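You operate a simulated robot arm through the tools that you are given. There is no shell and no other tool.

You are at the controls of a simulated robot arm. One attempt, no reset.

Task
Switch the centrifuge on, set it as the card says and start it.

The check looks at the end state, three seconds after you hand in, the way a careful person would. Anything else that was tipped, shoved, dropped, spilled or broken makes it a failure.

Robot
A 6-joint arm with a three-finger gripper, fixed in place. Base frame: the origin is on the floor under the middle of its stand, x ahead of it, y to its left, z up. Units: m, rad, N and s.
It reaches about 1.213 m from its shoulder. Its first joint turns from -2.897 to 2.897 rad. Payload 4.89 kg.
The TCP is the grasp point between the finger pads, 0.03 m short of the fingertips. In the tool frame z runs along the fingers and y along their closing line. The gripper opens to 0.164 m; its body begins 0.125 m behind the TCP.
Orientation is told as [roll, pitch, yaw] about the base's x, y, z axes, in that order, counted from this pose: with the fingers straight down and closing along the base's y, the tool's x points along the base's -x, its y along +y and its z along -z.

Tools
- The arm moves only by the tool play_rows. Its argument "motion" is one flat list of numbers, 7 for each row, row after row: the shift along the tool's x, y, z in units of 40 mm (1.0 is 40 mm), then the turn, a rotation vector about the tool's x, y, z in units of 6 degrees (1.0 is 6 degrees), then the closure, from 0 (fully open) to 1 (shut). In form: [tx, ty, tz, wx, wy, wz, claw, tx, ty, tz, wx, wy, wz, claw, ...]. A call has 1 to 20 rows; each row shifts and turns the commanded pose from where the row before left it, along the tool's axes as they then stand. A call with a number of a shift or a turn outside -1 to 1 is refused whole. Each row takes 0.2 s and may step no farther than 0.05 m and 0.15 rad from the row before; otherwise, or with a gripper value out of range, the whole call is refused. A pose out of reach is approached as far as the arm can. The call stops where the force on the tool passes 90 N (or 10 N more than at its start, if that is more) or the arm is blocked; 0.2 s more then pass. The fingers move at their own pace (about 0.108 m/s each) and stop on an object; they squeeze with about 30 N. The grip force told is the motor's: it shows also when the fingers shut on nothing. Time passes only in rows, and 0.2 s behind the last, so rows that do not move let the fingers close. The reply holds the time, the measured pose of the TCP, the force on the tool along the base axes, the opening and the grip force, in the units named above and with some noise, with the torque about the TCP (base axes, N m) and any sound that the robot's microphone picked up.
- Cameras (640 x 400 px; columns grow to the right, rows downward): "scene" is fixed at [0.0498, 0.6489, 1.5827]; the picture's right is [-0.20, -0.98, 0.00], its down [-0.75, 0.15, -0.65] and it looks along [0.63, -0.13, -0.76] (base axes); focal length 247 px, centre (320, 200). "wrist" rides on the gripper at [0.076, -0.002, -0.152] in the tool frame; the picture's right is [0.02, 1.00, 0.00], its down [-0.88, 0.02, -0.47] and it looks along [-0.47, 0.01, 0.88] (tool axes); focal length 247 px, centre (320, 200). There is no depth. A picture from a camera that has moved, and an enlarged one, comes with that camera's place and axes in the base frame and with its lens.
- camera(camera): a new picture of that camera. The clock stands still meanwhile.
- move_column(by): moves the trunk up (or, below 0, down) by that many m; the arm rides with it, the base frame stays. It gives what a move gives, with no picture.
- inspect(camera, box): a new picture of the part [left, top, right, bottom] of that camera's present view, enlarged. The clock stands still meanwhile.
- hand_in(): hands the job in; it is judged then, once.

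Nothing tells you positions but the pictures and the camera data. Unless the task says otherwise, let go and move clear before handing in.

The tools are called after ">>>" by a JSON object that holds its "fn" and its "kwargs". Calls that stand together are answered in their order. play_rows: Moves the arm, as the interface text tells. Its arguments: {"type":"object","properties":{"motion":{"type":"array","items":{"type":"number"}}},"required":["motion"]} The other tools are called the same way: move_column (by) moves the trunk up or down; camera (camera) takes a picture; inspect (camera, box) takes an enlarged picture of a part of a camera's view; hand_in () hands the job in.

At the start:

```text
time_s: 0.0
tool_pos: [0.7142, -0.0283, 1.203]
tcp_rot: [0.0, -0.002, -0.001]
wrist_force: [0.2, -0.1, -0.6]
ft_torque: [0.03, -0.02, -0.02]
opening: 0.164
finger_force: 0.1
trunk travel left (down, up): [-0.175, 0.215]
```

scene: 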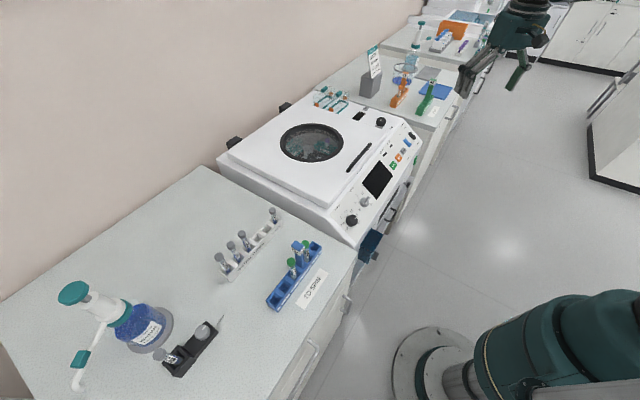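
wrist: 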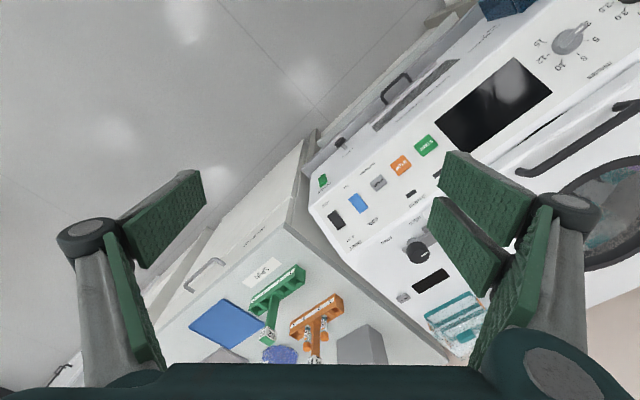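

I see a white centrifuge with a control panel on its sloped front, facing the robot, and a card on a stand beyond it. I'll enlarge the views to read the card and the panel.

>>> {"fn": "inspect", "kwargs": {"camera": "scene", "box": [340, 30, 420, 100]}}

>>> {"fn": "inspect", "kwargs": {"camera": "scene", "box": [320, 100, 440, 240]}}

>>> {"fn": "inspect", "kwargs": {"camera": "wrist", "box": [300, 0, 640, 200]}}

>>> {"fn": "inspect", "kwargs": {"camera": "wrist", "box": [290, 120, 530, 360]}}

```text
5.71 times, centred on (380, 65) of scene
camera zoom: at [0.0498, 0.6489, 1.5827], right [-0.2, -0.98, 0.0], down [-0.75, 0.15, -0.65], along [0.63, -0.13, -0.76], focal length 1413 px, centre (-23, 971)
```

zoom: 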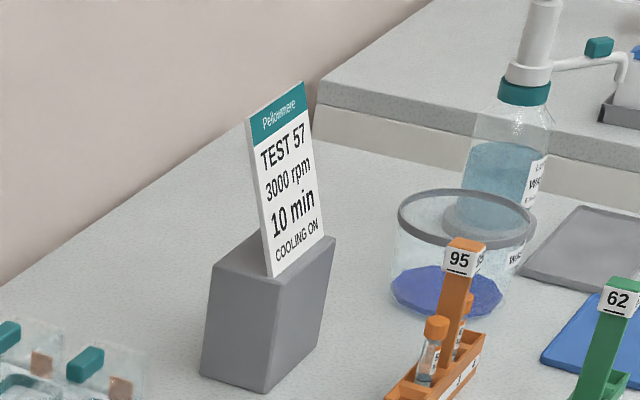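

```text
2.86 times, centred on (380, 170) of scene
camera zoom: at [0.0498, 0.6489, 1.5827], right [-0.2, -0.98, 0.0], down [-0.75, 0.15, -0.65], along [0.63, -0.13, -0.76], focal length 706 px, centre (149, 286)
```

zoom: 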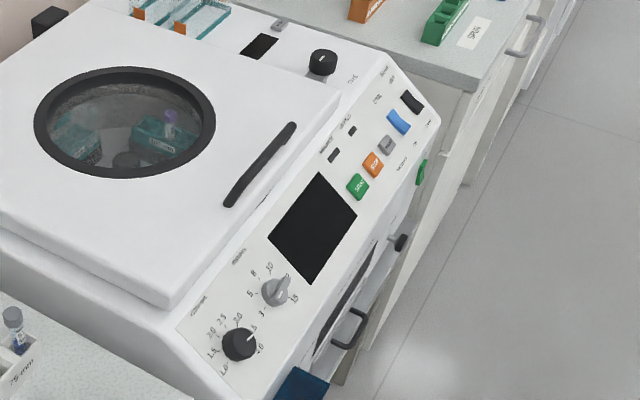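

```text
1.88 times, centred on (470, 100) of wrist
camera zoom: at [0.6368, -0.0307, 1.3564], right [-0.02, 1.0, 0.0], down [0.88, 0.02, 0.47], along [0.47, 0.01, -0.88], focal length 465 px, centre (38, 388)
```

zoom: 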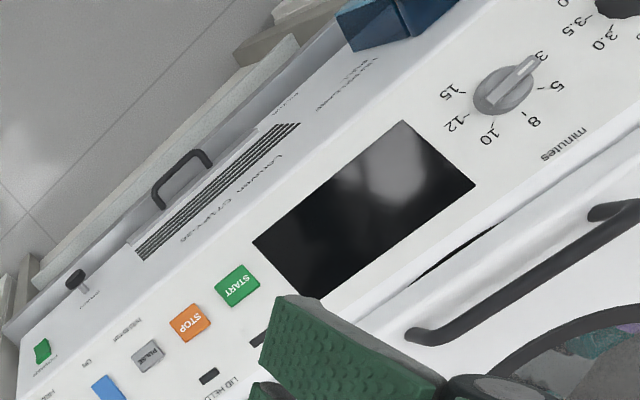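

```text
1.67 times, centred on (410, 240) of wrist
camera zoom: at [0.6368, -0.0307, 1.3564], right [-0.02, 1.0, 0.0], down [0.88, 0.02, 0.47], along [0.47, 0.01, -0.88], focal length 412 px, centre (170, 133)
```

zoom: 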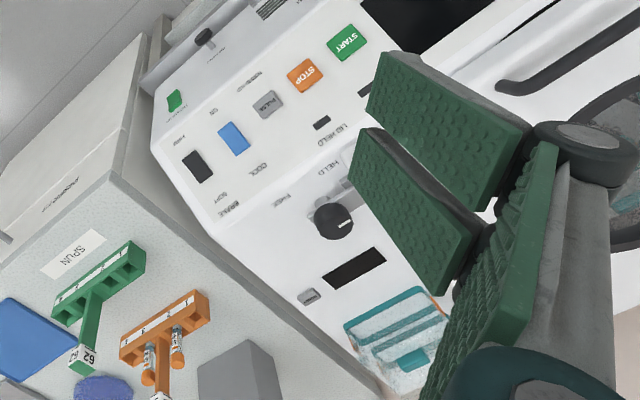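

The card reads 3000 rpm, 10 min, COOLING ON. The panel lies at about (0.70, 0.28, 0.88), facing the robot at about 45° and sloped about 38°. I'll turn the tool square to the panel and look closer.

>>> {"fn": "play_rows", "kwargs": {"motion": [0, 0, 0, 0, 0, -0.9375, 0, 0, 0, 0, 0, 0, -0.9375, 0, 0, 0, 0, 0, 0, -0.9375, 0, 0, 0, 0, 0, 0, -0.9375, 0, 0, 0, 0, 0, 0, -0.9375, 0, 0, 0, 0, 0, 0, -0.9375, 0, 0, 0, 0, 0, 0, -0.9375, 0, 0, 0, 0, 0, 0, -0.9375, 0, 0, 0, 0, 0, -0.905, 0, 0, 0, 0, 0, 0, -0.905, 0, 0, 0, 0, 0, 0, -0.905, 0, 0, 0, 0, 0, 0, -0.905, 0, 0, 0, 0, 0, 0, -0.905, 0, 0, 0, 0, 0, 0, -0.905, 0, 0, 0, 0, 0, 0, -0.905, 0, 0]}}

```text
time_s: 3.2
tool_pos: [0.7139, -0.0281, 1.203]
tcp_rot: [-0.001, -0.665, 0.786]
wrist_force: [0.2, 0.6, 0.3]
ft_torque: [-0.03, 0.01, 0.01]
opening: 0.1641
finger_force: 0.1
trunk travel left (down, up): [-0.175, 0.215]
```

The tool is now square to the panel's slope at the start position. I'll shift to about 0.2 m off the panel's middle and take a picture.

>>> {"fn": "play_rows", "kwargs": {"motion": [0.123, 0.8, 0.629, 0, 0, 0, 0, 0.123, 0.8, 0.629, 0, 0, 0, 0, 0.123, 0.8, 0.629, 0, 0, 0, 0, 0.123, 0.8, 0.629, 0, 0, 0, 0, 0.123, 0.8, 0.629, 0, 0, 0, 0, 0.123, 0.8, 0.629, 0, 0, 0, 0, 0.123, 0.8, 0.629, 0, 0, 0, 0]}}

>>> {"fn": "camera", "kwargs": {"camera": "wrist"}}

>>> {"fn": "camera", "kwargs": {"camera": "scene"}}

```text
time_s: 4.8
tool_pos: [0.6134, 0.1851, 1.0417]
tcp_rot: [0.0, -0.662, 0.783]
wrist_force: [-0.6, -0.9, 0.5]
ft_torque: [0.11, 0.0, 0.04]
opening: 0.1638
finger_force: 0.0
trunk travel left (down, up): [-0.175, 0.215]
```

```text
taken
camera wrist: at [0.5045, 0.075, 1.1143], right [-0.72, 0.7, -0.01], down [0.27, 0.3, 0.92], along [0.64, 0.65, -0.4], focal length 247 px, centre (320, 200)
```

wrist: 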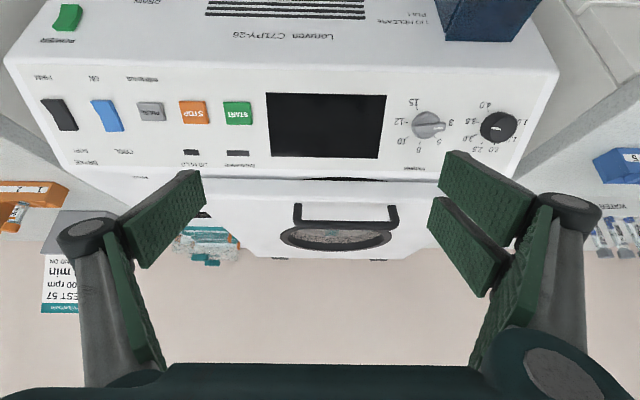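

```text
taken
```

scene: 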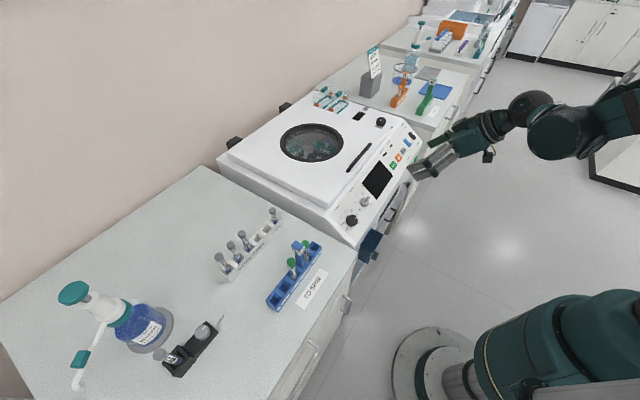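

The whole panel is in the wrist view now, upside down. I'll enlarge its parts to read the dials and switches.

>>> {"fn": "inspect", "kwargs": {"camera": "wrist", "box": [390, 80, 540, 174]}}

>>> {"fn": "inspect", "kwargs": {"camera": "wrist", "box": [20, 60, 270, 216]}}

>>> {"fn": "inspect", "kwargs": {"camera": "wrist", "box": [20, 0, 270, 80]}}

>>> {"fn": "inspect", "kwargs": {"camera": "wrist", "box": [260, 0, 560, 100]}}

>>> {"fn": "inspect", "kwargs": {"camera": "scene", "box": [210, 80, 400, 200]}}

```text
4.26 times, centred on (465, 127) of wrist
camera zoom: at [0.5045, 0.075, 1.1143], right [-0.72, 0.7, -0.01], down [0.27, 0.3, 0.92], along [0.64, 0.65, -0.4], focal length 1051 px, centre (-297, 511)
```

zoom: 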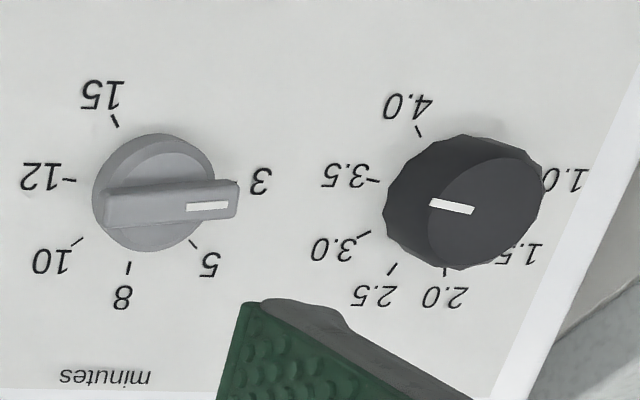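

```text
2.56 times, centred on (145, 138) of wrist
camera zoom: at [0.5045, 0.075, 1.1143], right [-0.72, 0.7, -0.01], down [0.27, 0.3, 0.92], along [0.64, 0.65, -0.4], focal length 632 px, centre (768, 359)
```

zoom: 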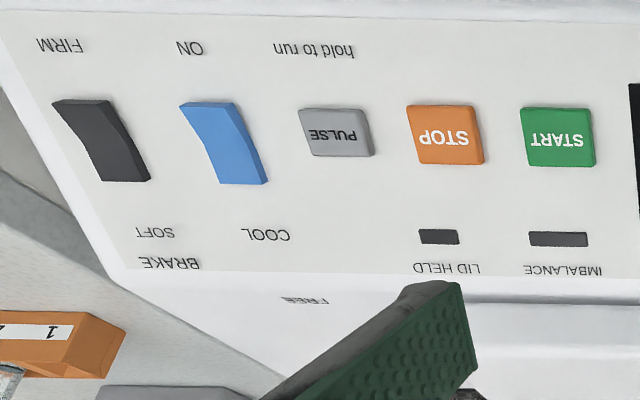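

```text
2.56 times, centred on (145, 40) of wrist
camera zoom: at [0.5045, 0.075, 1.1143], right [-0.72, 0.7, -0.01], down [0.27, 0.3, 0.92], along [0.64, 0.65, -0.4], focal length 632 px, centre (768, 610)
```

zoom: 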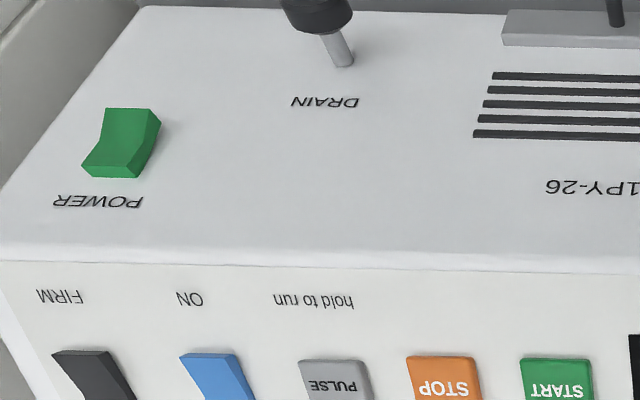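

```text
2.13 times, centred on (410, 50) of wrist
camera zoom: at [0.5045, 0.075, 1.1143], right [-0.72, 0.7, -0.01], down [0.27, 0.3, 0.92], along [0.64, 0.65, -0.4], focal length 527 px, centre (128, 520)
```

zoom: 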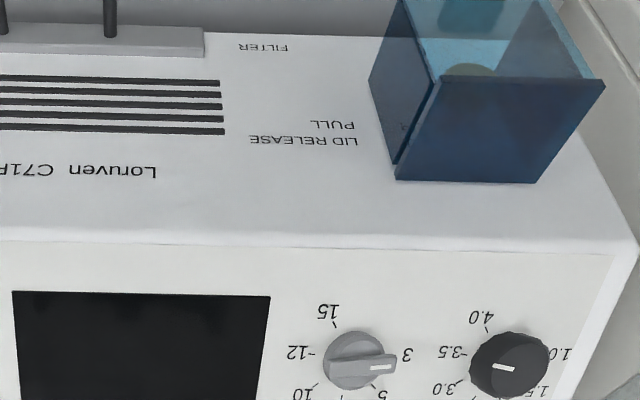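

```text
3.33 times, centred on (305, 140) of scene
camera zoom: at [0.0498, 0.6489, 1.5827], right [-0.2, -0.98, 0.0], down [-0.75, 0.15, -0.65], along [0.63, -0.13, -0.76], focal length 824 px, centre (370, 400)
```

zoom: 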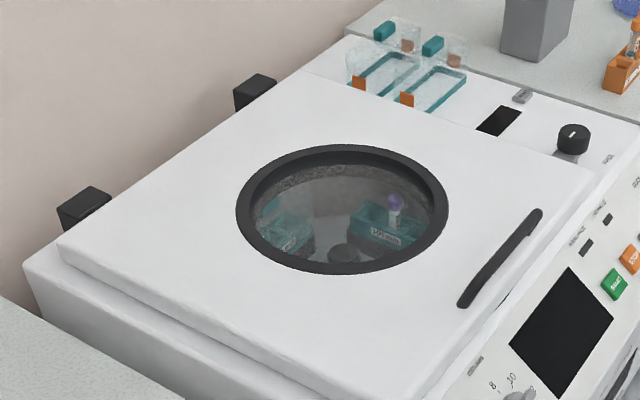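

Minutes points at 3, and speed seems to point near 3.5. POWER is a green rocker on the vertical front face at about (0.895, -0.02, 0.76). I'll close the fingers and move in front of POWER for a close look.

>>> {"fn": "play_rows", "kwargs": {"motion": [0, -0.956, 0, 0, -0.685, 0, 1, 0, -0.956, 0, 0, -0.685, 0, 1, 0, -0.956, 0, 0, -0.685, 0, 1, 0, -0.956, 0, 0, -0.685, 0, 1, 0, -0.956, 0, 0, -0.685, 0, 1, 0, -0.956, 0, 0, -0.685, 0, 1, 0, -0.956, 0, 0, -0.685, 0, 1, 0, -0.956, 0, 0, -0.685, 0, 1, 0, -0.956, 0, 0, -0.685, 0, 1, 0.92, 0, 0, 0, 0, 0, 1, 0.92, 0, 0, 0, 0, 0, 1, 0.92, 0, 0, 0, 0, 0, 1, 0.92, 0, 0, 0, 0, 0, 1, 0.92, 0, 0, 0, 0, 0, 1, 0.92, 0, 0, 0, 0, 0, 1]}}

>>> {"fn": "camera", "kwargs": {"camera": "wrist"}}

>>> {"fn": "camera", "kwargs": {"camera": "scene"}}

```text
time_s: 8.0
tool_pos: [0.8587, -0.1147, 0.8697]
tcp_rot: [-0.001, -1.307, 0.787]
wrist_force: [-1.6, 1.2, 1.5]
ft_torque: [-0.11, 0.02, -0.14]
opening: 0.0002
finger_force: 30.5
out of reach, approached as far as the arm can: row 13, 14, 15
trunk travel left (down, up): [-0.175, 0.215]
```

```text
taken
camera wrist: at [0.7411, -0.2351, 0.8362], right [-0.71, 0.7, -0.02], down [-0.17, -0.15, 0.97], along [0.68, 0.7, 0.23], focal length 247 px, centre (320, 200)
```

wrist: 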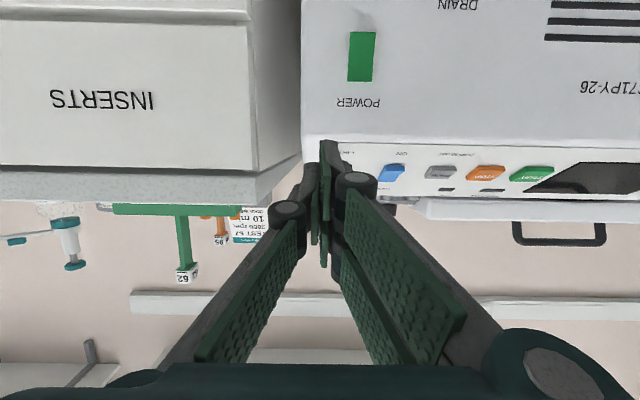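

```text
taken
```

scene: 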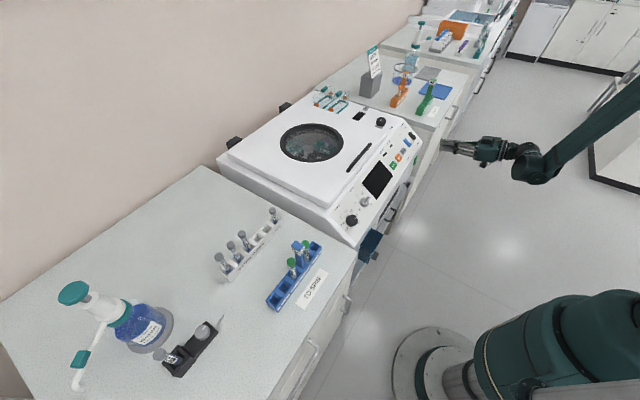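

The lower part of the front is out of reach at this trunk height, and the neighbouring bench stands close to the POWER switch. I'll check clearances there in enlarged scene and wrist pictures.

>>> {"fn": "inspect", "kwargs": {"camera": "scene", "box": [395, 90, 475, 170]}}

>>> {"fn": "inspect", "kwargs": {"camera": "wrist", "box": [200, 0, 420, 200]}}

```text
5.00 times, centred on (435, 130) of scene
camera zoom: at [0.0498, 0.6489, 1.5827], right [-0.2, -0.98, 0.0], down [-0.75, 0.15, -0.65], along [0.63, -0.13, -0.76], focal length 1236 px, centre (-255, 550)
```

zoom: 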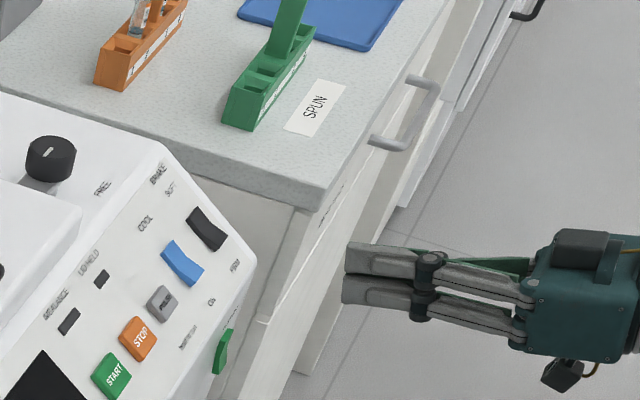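

```text
2.00 times, centred on (310, 100) of wrist
camera zoom: at [0.7411, -0.2351, 0.8362], right [-0.71, 0.7, -0.02], down [-0.17, -0.15, 0.97], along [0.68, 0.7, 0.23], focal length 494 px, centre (340, 400)
```

zoom: 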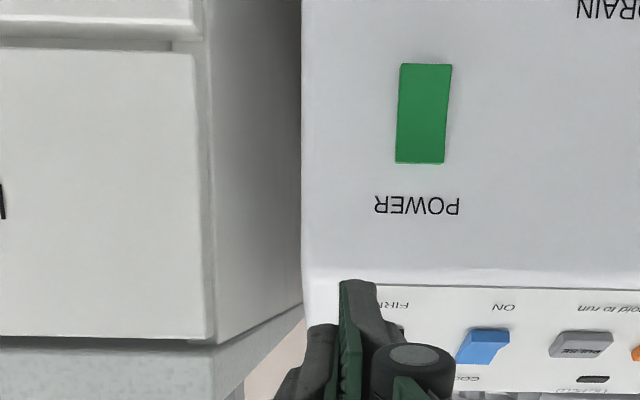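

The bench beside POWER protrudes about 3 cm past the centrifuge front but leaves about 10 cm beside the switch. I'll look at the shape of the closed fingertips before pressing anything.

>>> {"fn": "inspect", "kwargs": {"camera": "wrist", "box": [240, 120, 400, 280]}}

>>> {"fn": "inspect", "kwargs": {"camera": "scene", "box": [430, 125, 510, 175]}}

```text
2.50 times, centred on (320, 200) of wrist
camera zoom: at [0.7411, -0.2351, 0.8362], right [-0.71, 0.7, -0.02], down [-0.17, -0.15, 0.97], along [0.68, 0.7, 0.23], focal length 617 px, centre (320, 200)
```

zoom: 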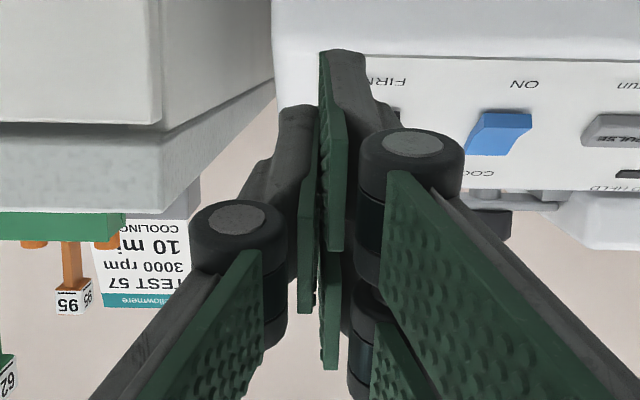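

```text
8.00 times, centred on (470, 150) of scene
camera zoom: at [0.0498, 0.6489, 1.5827], right [-0.2, -0.98, 0.0], down [-0.75, 0.15, -0.65], along [0.63, -0.13, -0.76], focal length 1978 px, centre (-880, 600)
```

zoom: 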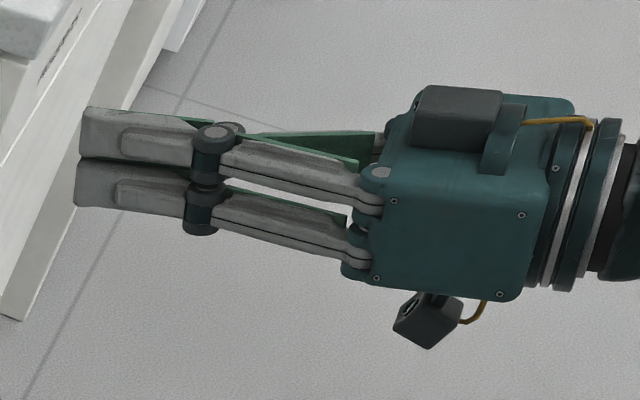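

The closed tips are about 6 cm wide along tool x and 3 cm along tool y, so I can press a rocker end with an offset. I'll lower the trunk by 0.1 m and look straight at the POWER switch.

>>> {"fn": "move_column", "kwargs": {"by": -0.1}}

>>> {"fn": "camera", "kwargs": {"camera": "wrist"}}

>>> {"fn": "camera", "kwargs": {"camera": "scene"}}

```text
time_s: 9.3
tool_pos: [0.8576, -0.1151, 0.7713]
tcp_rot: [0.003, -1.308, 0.786]
wrist_force: [-1.2, 0.0, -0.6]
ft_torque: [0.02, -0.02, 0.02]
opening: 0.0
finger_force: 29.5
trunk travel left (down, up): [-0.075, 0.315]
```

```text
taken
camera wrist: at [0.7414, -0.2352, 0.7363], right [-0.71, 0.7, -0.02], down [-0.17, -0.15, 0.97], along [0.68, 0.7, 0.23], focal length 247 px, centre (320, 200)
```

wrist: 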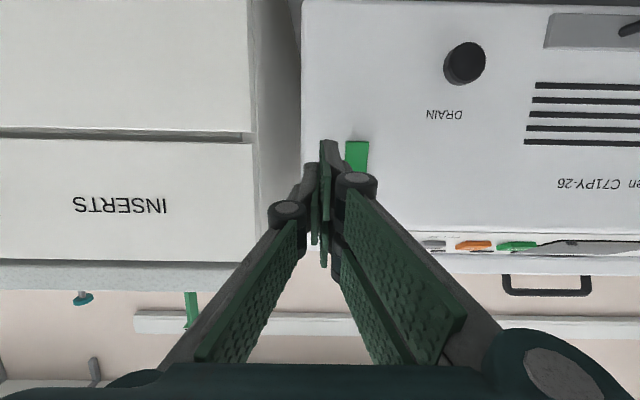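

```text
taken
```

scene: 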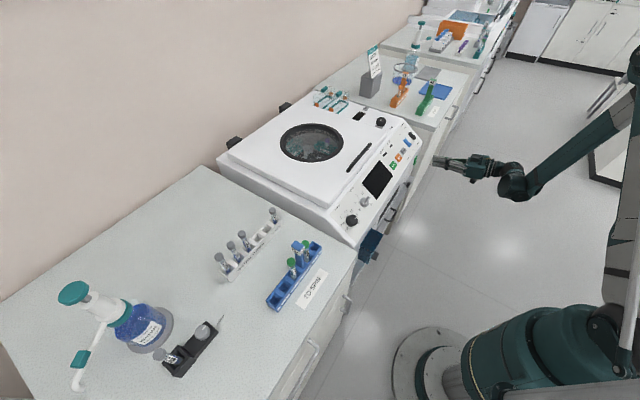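

POWER is partly hidden behind the fingertip. I'll back off and shift sideways to see the rocker's profile.

>>> {"fn": "play_rows", "kwargs": {"motion": [0, 0, -1, 0, 0, 0, 1, 0, 1, 0, 0, 0, 0, 1, 0, 1, 0, 0, 0, 0, 1]}}

>>> {"fn": "inspect", "kwargs": {"camera": "wrist", "box": [180, 80, 340, 180]}}

>>> {"fn": "camera", "kwargs": {"camera": "wrist"}}

```text
time_s: 10.1
tool_pos: [0.815, -0.1087, 0.8205]
tcp_rot: [0.006, -1.306, 0.785]
wrist_force: [1.8, -0.9, -1.3]
ft_torque: [0.14, -0.08, 0.19]
opening: 0.0003
finger_force: 29.6
out of reach, approached as far as the arm can: row 2, 3
trunk travel left (down, up): [-0.075, 0.315]
```

```text
4.00 times, centred on (260, 130) of wrist
camera zoom: at [0.6977, -0.2278, 0.7866], right [-0.71, 0.7, -0.02], down [-0.17, -0.15, 0.97], along [0.68, 0.7, 0.23], focal length 988 px, centre (560, 480)
```

zoom: 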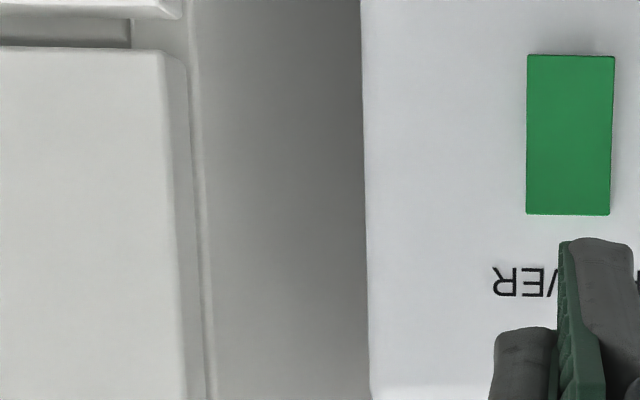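

```text
taken
camera wrist: at [0.6977, -0.2278, 0.7866], right [-0.71, 0.7, -0.02], down [-0.17, -0.15, 0.97], along [0.68, 0.7, 0.23], focal length 247 px, centre (320, 200)
```

wrist: 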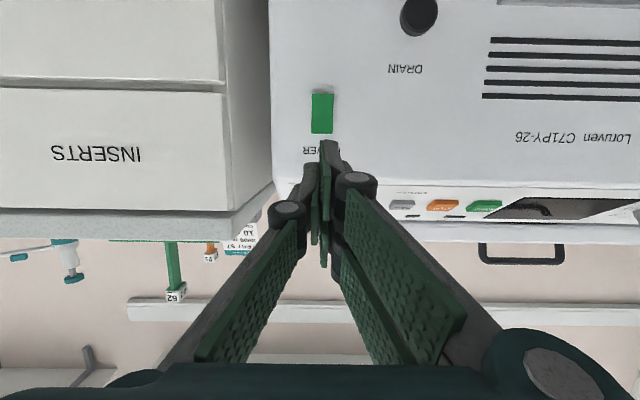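

POWER's lower end sticks out and its upper end is in, and the display is dark, so it is off. It spans z 0.735–0.776 at e1 ≈ 0.65, so I'll press the lower end. First I'll lower the trunk a little more and ease the tilt so I can reach it.

>>> {"fn": "move_column", "kwargs": {"by": -0.05}}

>>> {"fn": "play_rows", "kwargs": {"motion": [0, 0, 0, 0, 0.85, 0, 1, 0, 0, 0, 0, 0.85, 0, 1]}}

>>> {"fn": "inspect", "kwargs": {"camera": "wrist", "box": [240, 60, 400, 160]}}

```text
time_s: 11.1
tool_pos: [0.8154, -0.107, 0.7705]
tcp_rot: [0.003, -1.306, 0.784]
wrist_force: [-1.1, -0.2, -0.6]
ft_torque: [0.02, -0.02, -0.02]
opening: 0.0
finger_force: 30.2
trunk travel left (down, up): [-0.025, 0.365]
```

```text
time_s: 11.7
tool_pos: [0.8149, -0.1079, 0.7705]
tcp_rot: [0.001, -1.125, 0.787]
wrist_force: [0.4, -0.9, -0.6]
ft_torque: [0.11, 0.03, 0.13]
opening: 0.0
finger_force: 30.2
trunk travel left (down, up): [-0.025, 0.365]
```

```text
4.00 times, centred on (320, 110) of wrist
camera zoom: at [0.6955, -0.2299, 0.7673], right [-0.72, 0.7, -0.02], down [-0.05, -0.02, 1.0], along [0.7, 0.72, 0.05], focal length 988 px, centre (320, 560)
```

zoom: 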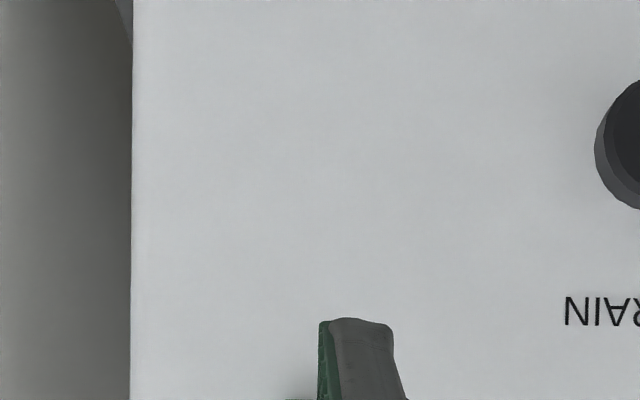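

The tool is at (0.815, -0.108, 0.77) tilted 64°. I'll bring the fingertips to about 2 cm in front of the lower end of POWER.

>>> {"fn": "play_rows", "kwargs": {"motion": [0.2155, -0.069, 0.796, 0, 0, 0, 1, 0.2155, -0.069, 0.796, 0, 0, 0, 1]}}

>>> {"fn": "camera", "kwargs": {"camera": "wrist"}}

>>> {"fn": "inspect", "kwargs": {"camera": "scene", "box": [390, 110, 470, 180]}}

```text
time_s: 12.2
tool_pos: [0.8519, -0.0742, 0.7299]
tcp_rot: [0.002, -1.128, 0.786]
wrist_force: [-1.3, -0.4, 0.3]
ft_torque: [-0.12, 0.03, -0.12]
opening: 0.0002
finger_force: 30.4
trunk travel left (down, up): [-0.025, 0.365]
```

```text
taken
camera wrist: at [0.733, -0.1979, 0.7255], right [-0.72, 0.7, -0.02], down [-0.05, -0.02, 1.0], along [0.7, 0.72, 0.05], focal length 247 px, centre (320, 200)
```

wrist: 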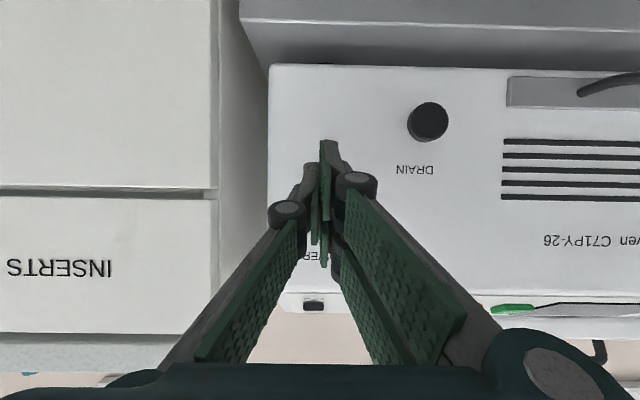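

```text
5.71 times, centred on (430, 145) of scene
camera zoom: at [0.0498, 0.6489, 1.5827], right [-0.2, -0.98, 0.0], down [-0.75, 0.15, -0.65], along [0.63, -0.13, -0.76], focal length 1413 px, centre (-309, 514)
```

zoom: 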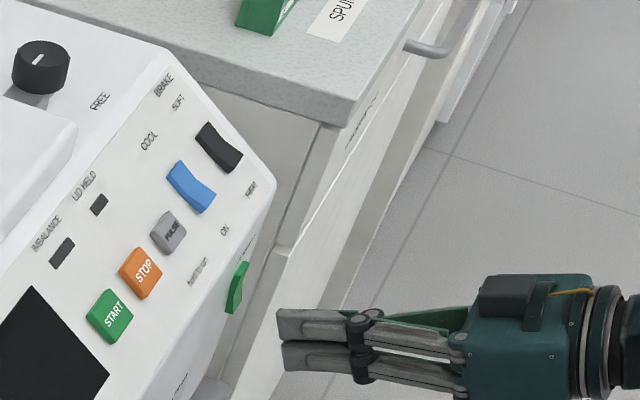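

The fingertips are just in front of POWER's lower end. I'll push straight in with small steps and watch the force and sound.

>>> {"fn": "play_rows", "kwargs": {"motion": [-0.086, 0, 0.181, 0, 0, 0, 1, -0.086, 0, 0.181, 0, 0, 0, 1, -0.086, 0, 0.181, 0, 0, 0, 1, -0.043, 0, 0.09, 0, 0, 0, 1, -0.043, 0, 0.09, 0, 0, 0, 1]}}

```text
time_s: 13.4
tool_pos: [0.8774, -0.0541, 0.7273]
tcp_rot: [0.003, -1.128, 0.785]
wrist_force: [-0.1, -0.3, 0.3]
ft_torque: [-0.02, 0.01, -0.02]
opening: 0.0001
finger_force: 29.8
trunk travel left (down, up): [-0.025, 0.365]
```

No contact force yet. I'll look at how the fingertips sit against the rocker.

>>> {"fn": "inspect", "kwargs": {"camera": "scene", "box": [400, 130, 450, 170]}}

>>> {"fn": "inspect", "kwargs": {"camera": "wrist", "box": [240, 100, 400, 280]}}

>>> {"fn": "inspect", "kwargs": {"camera": "scene", "box": [340, 130, 420, 210]}}

```text
10.00 times, centred on (425, 150) of scene
camera zoom: at [0.0498, 0.6489, 1.5827], right [-0.2, -0.98, 0.0], down [-0.75, 0.15, -0.65], along [0.63, -0.13, -0.76], focal length 2472 px, centre (-730, 700)
```

zoom: 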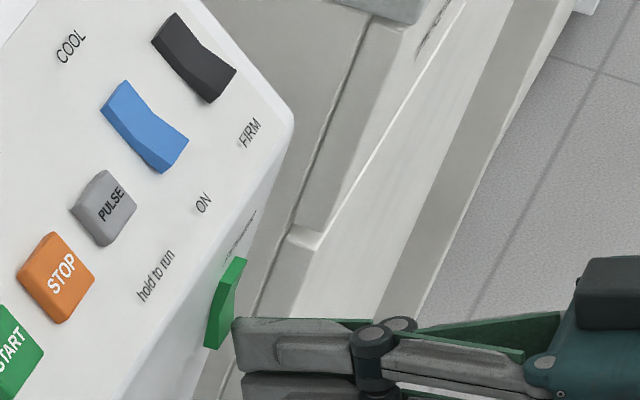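

```text
2.22 times, centred on (320, 190) of wrist
camera zoom: at [0.7567, -0.1761, 0.7244], right [-0.72, 0.7, -0.02], down [-0.05, -0.02, 1.0], along [0.7, 0.72, 0.05], focal length 549 px, centre (320, 222)
```

zoom: 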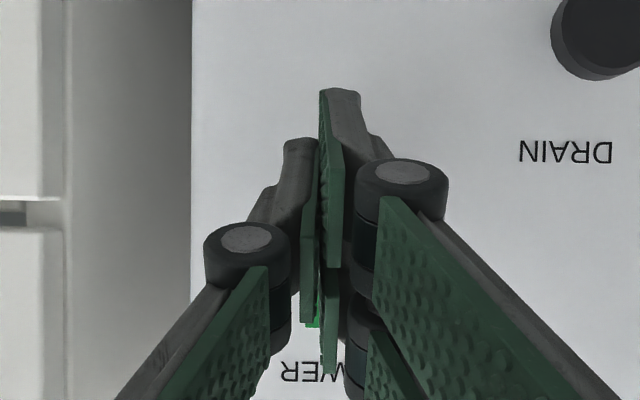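

```text
5.00 times, centred on (380, 170) of scene
camera zoom: at [0.0498, 0.6489, 1.5827], right [-0.2, -0.98, 0.0], down [-0.75, 0.15, -0.65], along [0.63, -0.13, -0.76], focal length 1236 px, centre (20, 350)
```

zoom: 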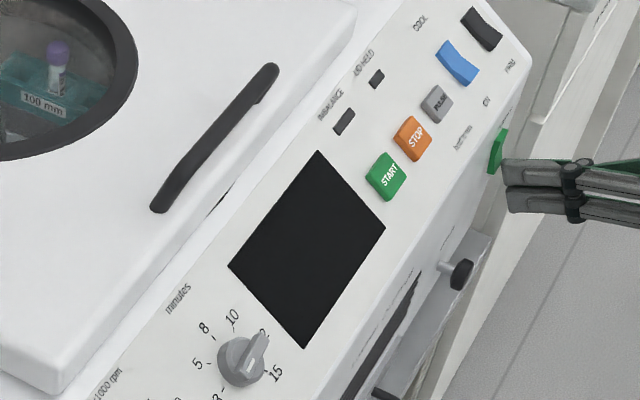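

The tips are still about 1 cm short of the rocker's raised lower end. I'll push in a further 16 mm in small steps.

>>> {"fn": "play_rows", "kwargs": {"motion": [-0.043, 0, 0.09, 0, 0, 0, 1, -0.043, 0, 0.09, 0, 0, 0, 1, -0.043, 0, 0.09, 0, 0, 0, 1, -0.043, 0, 0.09, 0, 0, 0, 1]}}

>>> {"fn": "inspect", "kwargs": {"camera": "scene", "box": [400, 130, 450, 170]}}

>>> {"fn": "inspect", "kwargs": {"camera": "scene", "box": [340, 130, 420, 210]}}

```text
time_s: 14.2
tool_pos: [0.8791, -0.0514, 0.7273]
tcp_rot: [0.002, -1.125, 0.783]
wrist_force: [-27.2, -24.7, 5.3]
ft_torque: [0.72, -0.37, 0.24]
opening: 0.0
finger_force: 30.2
trunk travel left (down, up): [-0.025, 0.365]
stopped in row 3: the force on the tool passed its limit at 103 N (the readings are from after the stop); the commanded pose is now the measured one
```

```text
10.00 times, centred on (425, 150) of scene
camera zoom: at [0.0498, 0.6489, 1.5827], right [-0.2, -0.98, 0.0], down [-0.75, 0.15, -0.65], along [0.63, -0.13, -0.76], focal length 2472 px, centre (-730, 700)
```

zoom: 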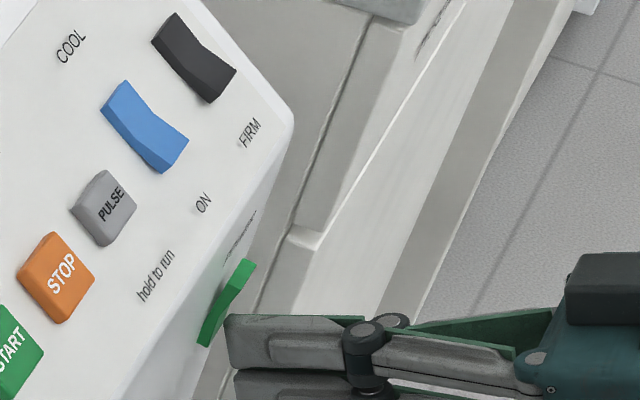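

```text
5.00 times, centred on (380, 170) of scene
camera zoom: at [0.0498, 0.6489, 1.5827], right [-0.2, -0.98, 0.0], down [-0.75, 0.15, -0.65], along [0.63, -0.13, -0.76], focal length 1236 px, centre (20, 350)
```

zoom: 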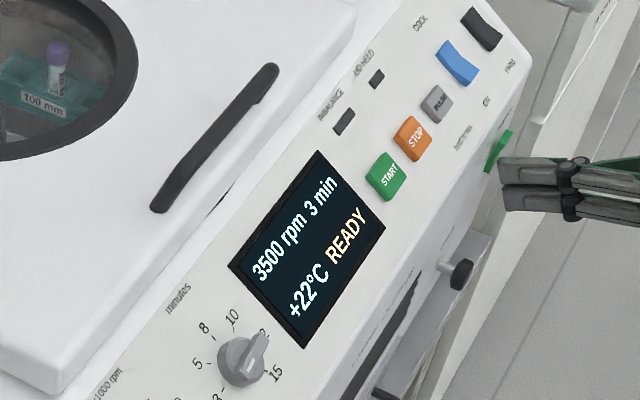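

The power is on: the display reads 3500 rpm, 3 min, +22 °C, READY. Next is COOL: its ON end (front) sticks out, so it is off. I'll back away from POWER, rise, and turn the tool downward for the COOL rocker.

>>> {"fn": "play_rows", "kwargs": {"motion": [0.432, 0, -0.902, 0, 0, 0, 1, -0.902, 0, -0.432, 0, 0, 0, 1, -0.902, 0, -0.432, 0, 0, 0, 1, -0.902, 0, -0.432, 0, 0, 0, 1, -0.902, 0, -0.432, 0, 0, 0, 1, -0.902, 0, -0.432, 0, 0, 0, 1, 0, 0.203, 0, 0, 0.977, 0, 1, 0, 0.203, 0, 0, 0.977, 0, 1, 0, 0.203, 0, 0, 0.977, 0, 1, 0, 0.203, 0, 0, 0.977, 0, 1, 0, 0.203, 0, 0, 0.977, 0, 1, 0, 0.203, 0, 0, 0.977, 0, 1, 0, 0.203, 0, 0, 0.977, 0, 1, 0, 0.203, 0, 0, 0.977, 0, 1]}}

>>> {"fn": "camera", "kwargs": {"camera": "wrist"}}

>>> {"fn": "camera", "kwargs": {"camera": "scene"}}

```text
time_s: 17.2
tool_pos: [0.8052, -0.0324, 0.9277]
tcp_rot: [0.001, -0.304, 0.786]
wrist_force: [0.6, -1.3, 1.3]
ft_torque: [0.14, -0.04, 0.03]
opening: 0.0
finger_force: 29.7
trunk travel left (down, up): [-0.025, 0.365]
```

```text
taken
camera wrist: at [0.7228, -0.1185, 1.0499], right [-0.72, 0.69, -0.01], down [0.48, 0.51, 0.71], along [0.5, 0.51, -0.7], focal length 247 px, centre (320, 200)
```

wrist: 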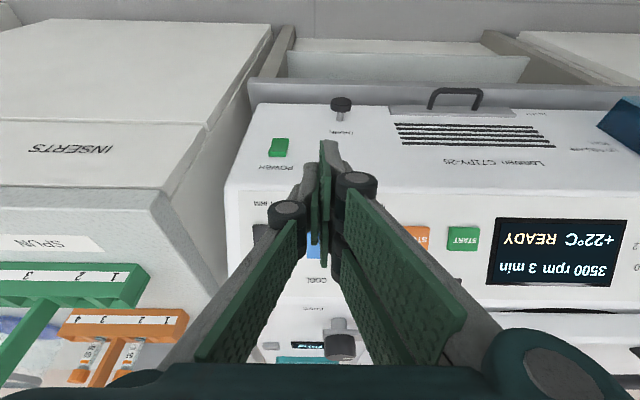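

```text
taken
```

scene: 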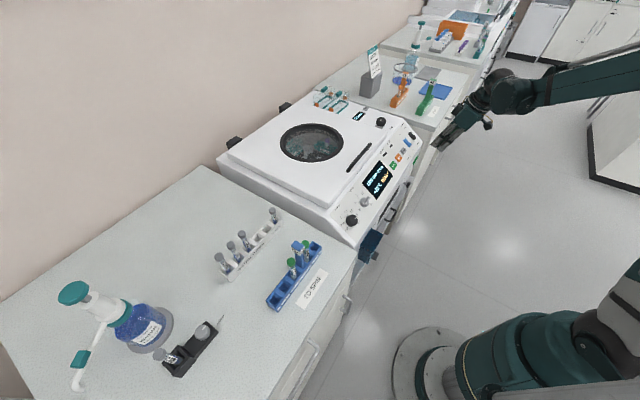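

The tool is lined up with COOL's column (e1 ≈ 0.592). I'll move in to about 2 cm above its ON end.

>>> {"fn": "play_rows", "kwargs": {"motion": [-0.629, 0, 0.346, 0, 0, 0, 1, -0.629, 0, 0.346, 0, 0, 0, 1]}}

>>> {"fn": "inspect", "kwargs": {"camera": "scene", "box": [380, 100, 460, 160]}}

>>> {"fn": "inspect", "kwargs": {"camera": "wrist", "box": [220, 80, 420, 280]}}

```text
time_s: 17.8
tool_pos: [0.8446, 0.0087, 0.9176]
tcp_rot: [-0.001, -0.305, 0.787]
wrist_force: [-1.5, -0.6, 0.0]
ft_torque: [0.07, -0.13, -0.02]
opening: 0.0001
finger_force: 30.1
trunk travel left (down, up): [-0.025, 0.365]
```

```text
6.67 times, centred on (420, 130) of scene
camera zoom: at [0.0498, 0.6489, 1.5827], right [-0.2, -0.98, 0.0], down [-0.75, 0.15, -0.65], along [0.63, -0.13, -0.76], focal length 1648 px, centre (-347, 667)
```

zoom: 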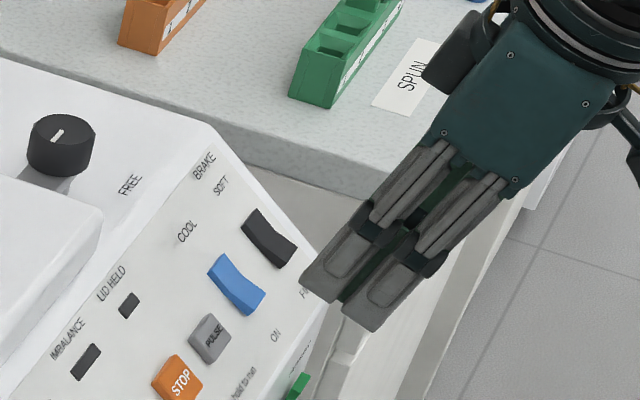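

```text
2.00 times, centred on (320, 180) of wrist
camera zoom: at [0.7618, -0.0772, 1.0395], right [-0.72, 0.69, -0.01], down [0.48, 0.51, 0.72], along [0.5, 0.51, -0.7], focal length 494 px, centre (320, 240)
```

zoom: 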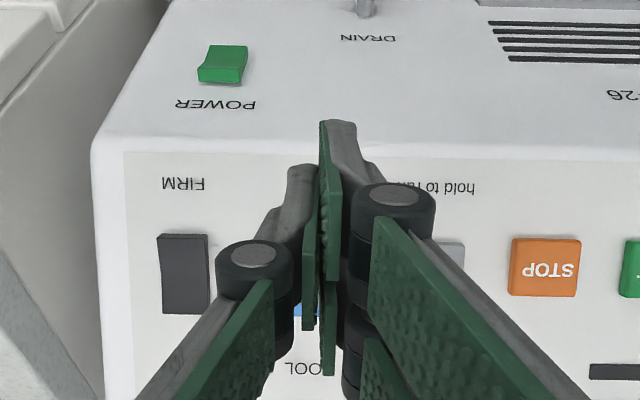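

The fingertips are above COOL's ON end. I'll push along the panel's normal in small steps until it clicks over.

>>> {"fn": "play_rows", "kwargs": {"motion": [-0.0343, 0, 0.094, 0, 0, 0, 1, -0.0343, 0, 0.094, 0, 0, 0, 1, -0.0343, 0, 0.094, 0, 0, 0, 1, -0.0343, 0, 0.094, 0, 0, 0, 1, -0.0343, 0, 0.094, 0, 0, 0, 1, -0.017, 0, 0.047, 0, 0, 0, 1, -0.017, 0, 0.047, 0, 0, 0, 1, -0.017, 0, 0.047, 0, 0, 0, 1, -0.017, 0, 0.047, 0, 0, 0, 1]}}

>>> {"fn": "inspect", "kwargs": {"camera": "scene", "box": [380, 100, 460, 160]}}

```text
time_s: 19.8
tool_pos: [0.86, 0.0207, 0.8936]
tcp_rot: [0.0, -0.303, 0.787]
wrist_force: [-0.9, -0.3, 0.7]
ft_torque: [0.04, 0.0, 0.01]
opening: 0.0
finger_force: 30.1
trunk travel left (down, up): [-0.025, 0.365]
```

```text
6.67 times, centred on (420, 130) of scene
camera zoom: at [0.0498, 0.6489, 1.5827], right [-0.2, -0.98, 0.0], down [-0.75, 0.15, -0.65], along [0.63, -0.13, -0.76], focal length 1648 px, centre (-347, 667)
```

zoom: 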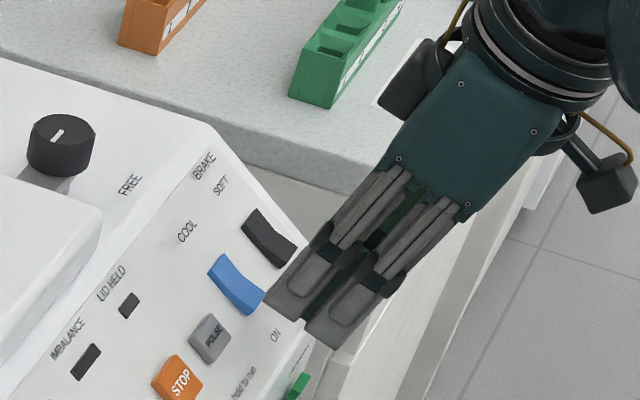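

No contact yet; the tip looks still a little above the rocker's end. I'll keep pushing in small steps.

>>> {"fn": "play_rows", "kwargs": {"motion": [-0.017, 0, 0.047, 0, 0, 0, 1, -0.017, 0, 0.047, 0, 0, 0, 1, -0.017, 0, 0.047, 0, 0, 0, 1, -0.017, 0, 0.047, 0, 0, 0, 1]}}

>>> {"fn": "inspect", "kwargs": {"camera": "scene", "box": [380, 100, 460, 160]}}

>>> {"fn": "inspect", "kwargs": {"camera": "wrist", "box": [220, 80, 420, 280]}}

```text
time_s: 20.8
tool_pos: [0.8626, 0.0233, 0.887]
tcp_rot: [0.001, -0.306, 0.787]
wrist_force: [0.2, 0.4, 0.1]
ft_torque: [0.03, -0.01, -0.02]
opening: 0.0
finger_force: 29.7
trunk travel left (down, up): [-0.025, 0.365]
```

```text
6.67 times, centred on (420, 130) of scene
camera zoom: at [0.0498, 0.6489, 1.5827], right [-0.2, -0.98, 0.0], down [-0.75, 0.15, -0.65], along [0.63, -0.13, -0.76], focal length 1648 px, centre (-347, 667)
```

zoom: 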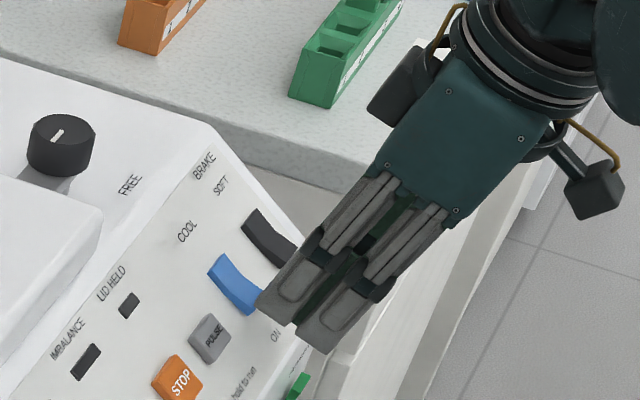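

```text
2.00 times, centred on (320, 180) of wrist
camera zoom: at [0.7792, -0.0618, 1.0095], right [-0.72, 0.69, -0.01], down [0.48, 0.51, 0.72], along [0.5, 0.51, -0.7], focal length 494 px, centre (320, 240)
```

zoom: 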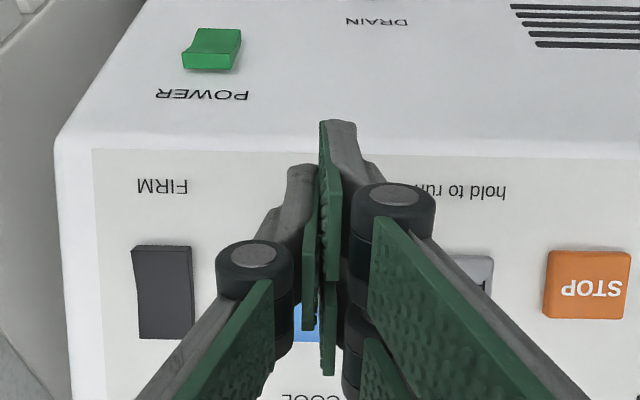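

Still no contact, and the tip may be right at the rocker's front edge. I'll lift 1 cm, shift 6 mm up-slope and push again.

>>> {"fn": "play_rows", "kwargs": {"motion": [0.0857, 0, -0.235, 0, 0, 0, 1, -0.141, 0, -0.051, 0, 0, 0, 1, -0.0343, 0, 0.094, 0, 0, 0, 1, -0.0343, 0, 0.094, 0, 0, 0, 1, -0.0214, 0, 0.0587, 0, 0, 0, 1, -0.0214, 0, 0.0587, 0, 0, 0, 1, -0.0214, 0, 0.0587, 0, 0, 0, 1]}}

>>> {"fn": "inspect", "kwargs": {"camera": "scene", "box": [380, 100, 460, 160]}}

```text
time_s: 22.4
tool_pos: [0.8676, 0.0296, 0.8866]
tcp_rot: [0.0, -0.304, 0.786]
wrist_force: [-3.1, -6.7, 13.8]
ft_torque: [0.27, -0.24, -0.08]
opening: 0.0
finger_force: 29.7
trunk travel left (down, up): [-0.025, 0.365]
```

```text
6.67 times, centred on (420, 130) of scene
camera zoom: at [0.0498, 0.6489, 1.5827], right [-0.2, -0.98, 0.0], down [-0.75, 0.15, -0.65], along [0.63, -0.13, -0.76], focal length 1648 px, centre (-347, 667)
```

zoom: 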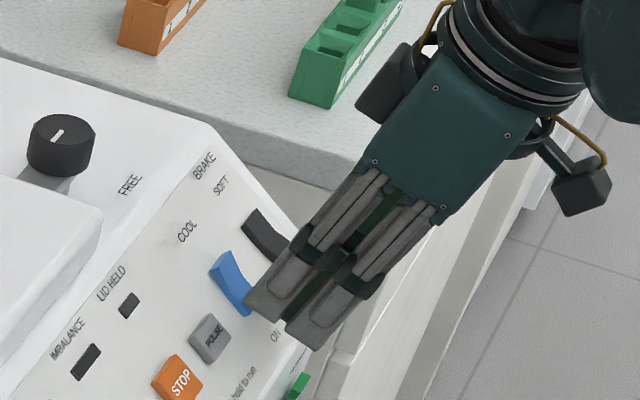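

Contact: about 15 N, and the rocker is starting to tip. I'll press a bit further.

>>> {"fn": "play_rows", "kwargs": {"motion": [-0.017, 0, 0.047, 0, 0, 0, 1, -0.017, 0, 0.047, 0, 0, 0, 1, -0.017, 0, 0.047, 0, 0, 0, 1]}}

>>> {"fn": "inspect", "kwargs": {"camera": "scene", "box": [380, 100, 460, 160]}}

>>> {"fn": "inspect", "kwargs": {"camera": "scene", "box": [340, 130, 420, 210]}}

```text
time_s: 23.2
tool_pos: [0.8672, 0.031, 0.8863]
tcp_rot: [-0.002, -0.306, 0.784]
wrist_force: [-28.3, -39.4, 76.2]
ft_torque: [1.5, -1.21, -0.19]
opening: 0.0
finger_force: 29.8
trunk travel left (down, up): [-0.025, 0.365]
```

```text
6.67 times, centred on (420, 130) of scene
camera zoom: at [0.0498, 0.6489, 1.5827], right [-0.2, -0.98, 0.0], down [-0.75, 0.15, -0.65], along [0.63, -0.13, -0.76], focal length 1648 px, centre (-347, 667)
```

zoom: 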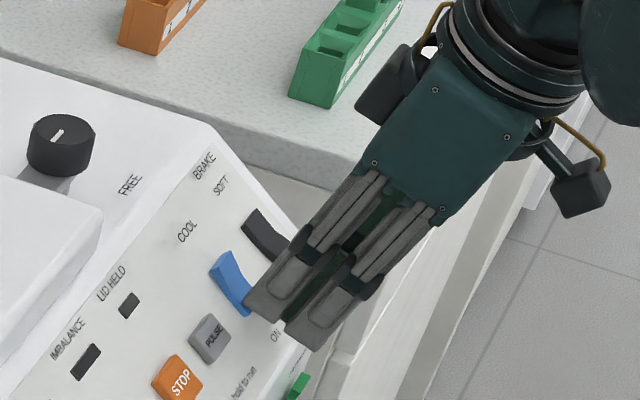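

```text
5.00 times, centred on (380, 170) of scene
camera zoom: at [0.0498, 0.6489, 1.5827], right [-0.2, -0.98, 0.0], down [-0.75, 0.15, -0.65], along [0.63, -0.13, -0.76], focal length 1236 px, centre (20, 350)
```

zoom: 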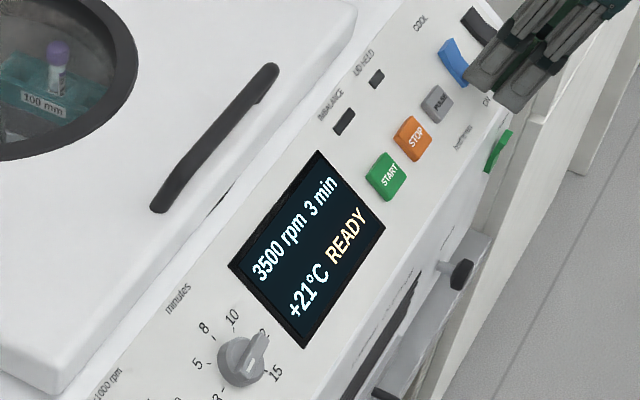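

The force rose to about 76 N against the stop, and the temperature now reads +21 °C, so cooling seems on. I'll back off and check the rocker.

>>> {"fn": "play_rows", "kwargs": {"motion": [0.257, 0, -0.705, 0, 0, 0, 1, 0.257, 0, -0.705, 0, 0, 0, 1, 0.257, 0, -0.705, 0, 0, 0, 1]}}

>>> {"fn": "inspect", "kwargs": {"camera": "scene", "box": [390, 115, 430, 155]}}

>>> {"fn": "inspect", "kwargs": {"camera": "scene", "box": [340, 130, 420, 210]}}

```text
time_s: 24.0
tool_pos: [0.8336, -0.0067, 0.9522]
tcp_rot: [0.001, -0.304, 0.786]
wrist_force: [1.4, 0.6, -1.6]
ft_torque: [-0.07, 0.19, 0.01]
opening: 0.0001
finger_force: 29.4
trunk travel left (down, up): [-0.025, 0.365]
```

```text
10.00 times, centred on (410, 135) of scene
camera zoom: at [0.0498, 0.6489, 1.5827], right [-0.2, -0.98, 0.0], down [-0.75, 0.15, -0.65], along [0.63, -0.13, -0.76], focal length 2472 px, centre (-580, 850)
```

zoom: 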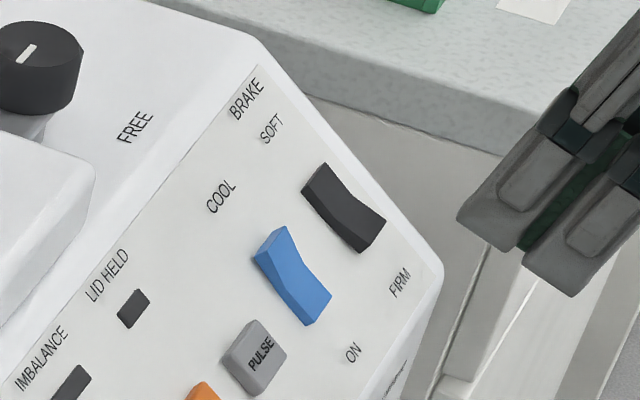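

```text
5.00 times, centred on (380, 170) of scene
camera zoom: at [0.0498, 0.6489, 1.5827], right [-0.2, -0.98, 0.0], down [-0.75, 0.15, -0.65], along [0.63, -0.13, -0.76], focal length 1236 px, centre (20, 350)
```

zoom: 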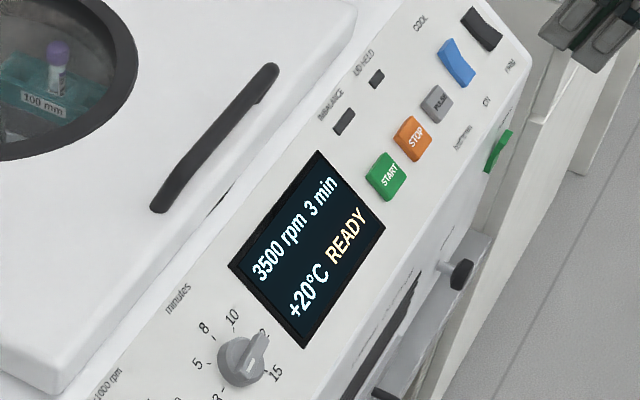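

COOL is now on (rocker flipped, +20 °C). Before going on, I'll check the knob on top marked FREE and the lid lamp.

>>> {"fn": "inspect", "kwargs": {"camera": "scene", "box": [345, 100, 405, 140]}}

>>> {"fn": "camera", "kwargs": {"camera": "wrist"}}

```text
10.00 times, centred on (375, 120) of scene
camera zoom: at [0.0498, 0.6489, 1.5827], right [-0.2, -0.98, 0.0], down [-0.75, 0.15, -0.65], along [0.63, -0.13, -0.76], focal length 2472 px, centre (-230, 1000)
```

zoom: 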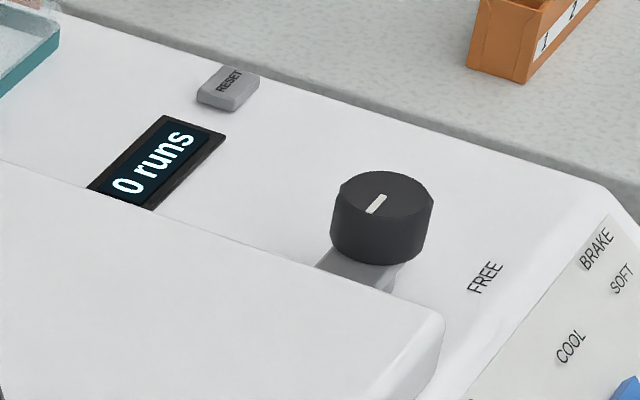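

```text
taken
camera wrist: at [0.7498, -0.0923, 1.0747], right [-0.72, 0.69, -0.01], down [0.48, 0.51, 0.72], along [0.5, 0.51, -0.7], focal length 247 px, centre (320, 200)
```

wrist: 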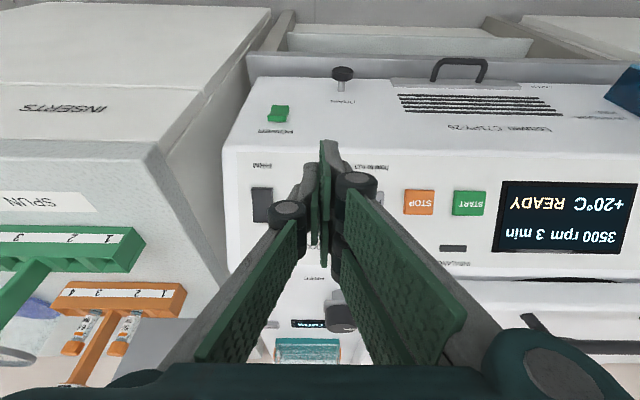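

There is a knob on top marked FREE with a grey tab at the lid's edge, probably a lid clamp. I'll shift sideways to see it properly.

>>> {"fn": "play_rows", "kwargs": {"motion": [0, 0.9, -0.5, 0, 0, 0, 1, 0, 0.9, -0.5, 0, 0, 0, 1, 0, 0.9, -0.5, 0, 0, 0, 1, 0, 0.9, 0, 0, 0, 0, 1]}}

>>> {"fn": "camera", "kwargs": {"camera": "wrist"}}

```text
time_s: 25.0
tool_pos: [0.7182, 0.0823, 1.0108]
tcp_rot: [0.003, -0.305, 0.786]
wrist_force: [2.3, -1.7, -1.5]
ft_torque: [0.13, 0.22, 0.05]
opening: 0.0003
finger_force: 29.1
trunk travel left (down, up): [-0.025, 0.365]
```

```text
taken
camera wrist: at [0.6353, -0.003, 1.1334], right [-0.72, 0.69, -0.01], down [0.48, 0.51, 0.72], along [0.5, 0.51, -0.7], focal length 247 px, centre (320, 200)
```

wrist: 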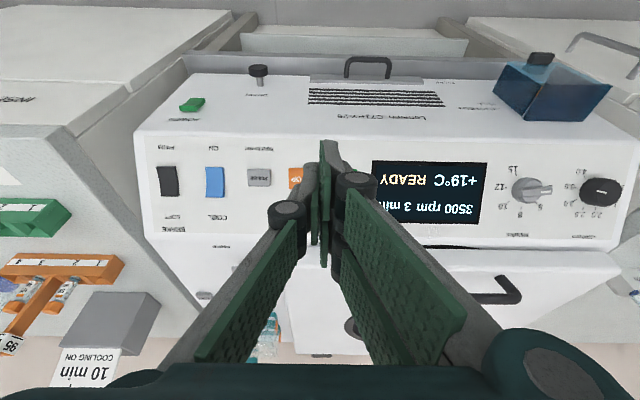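

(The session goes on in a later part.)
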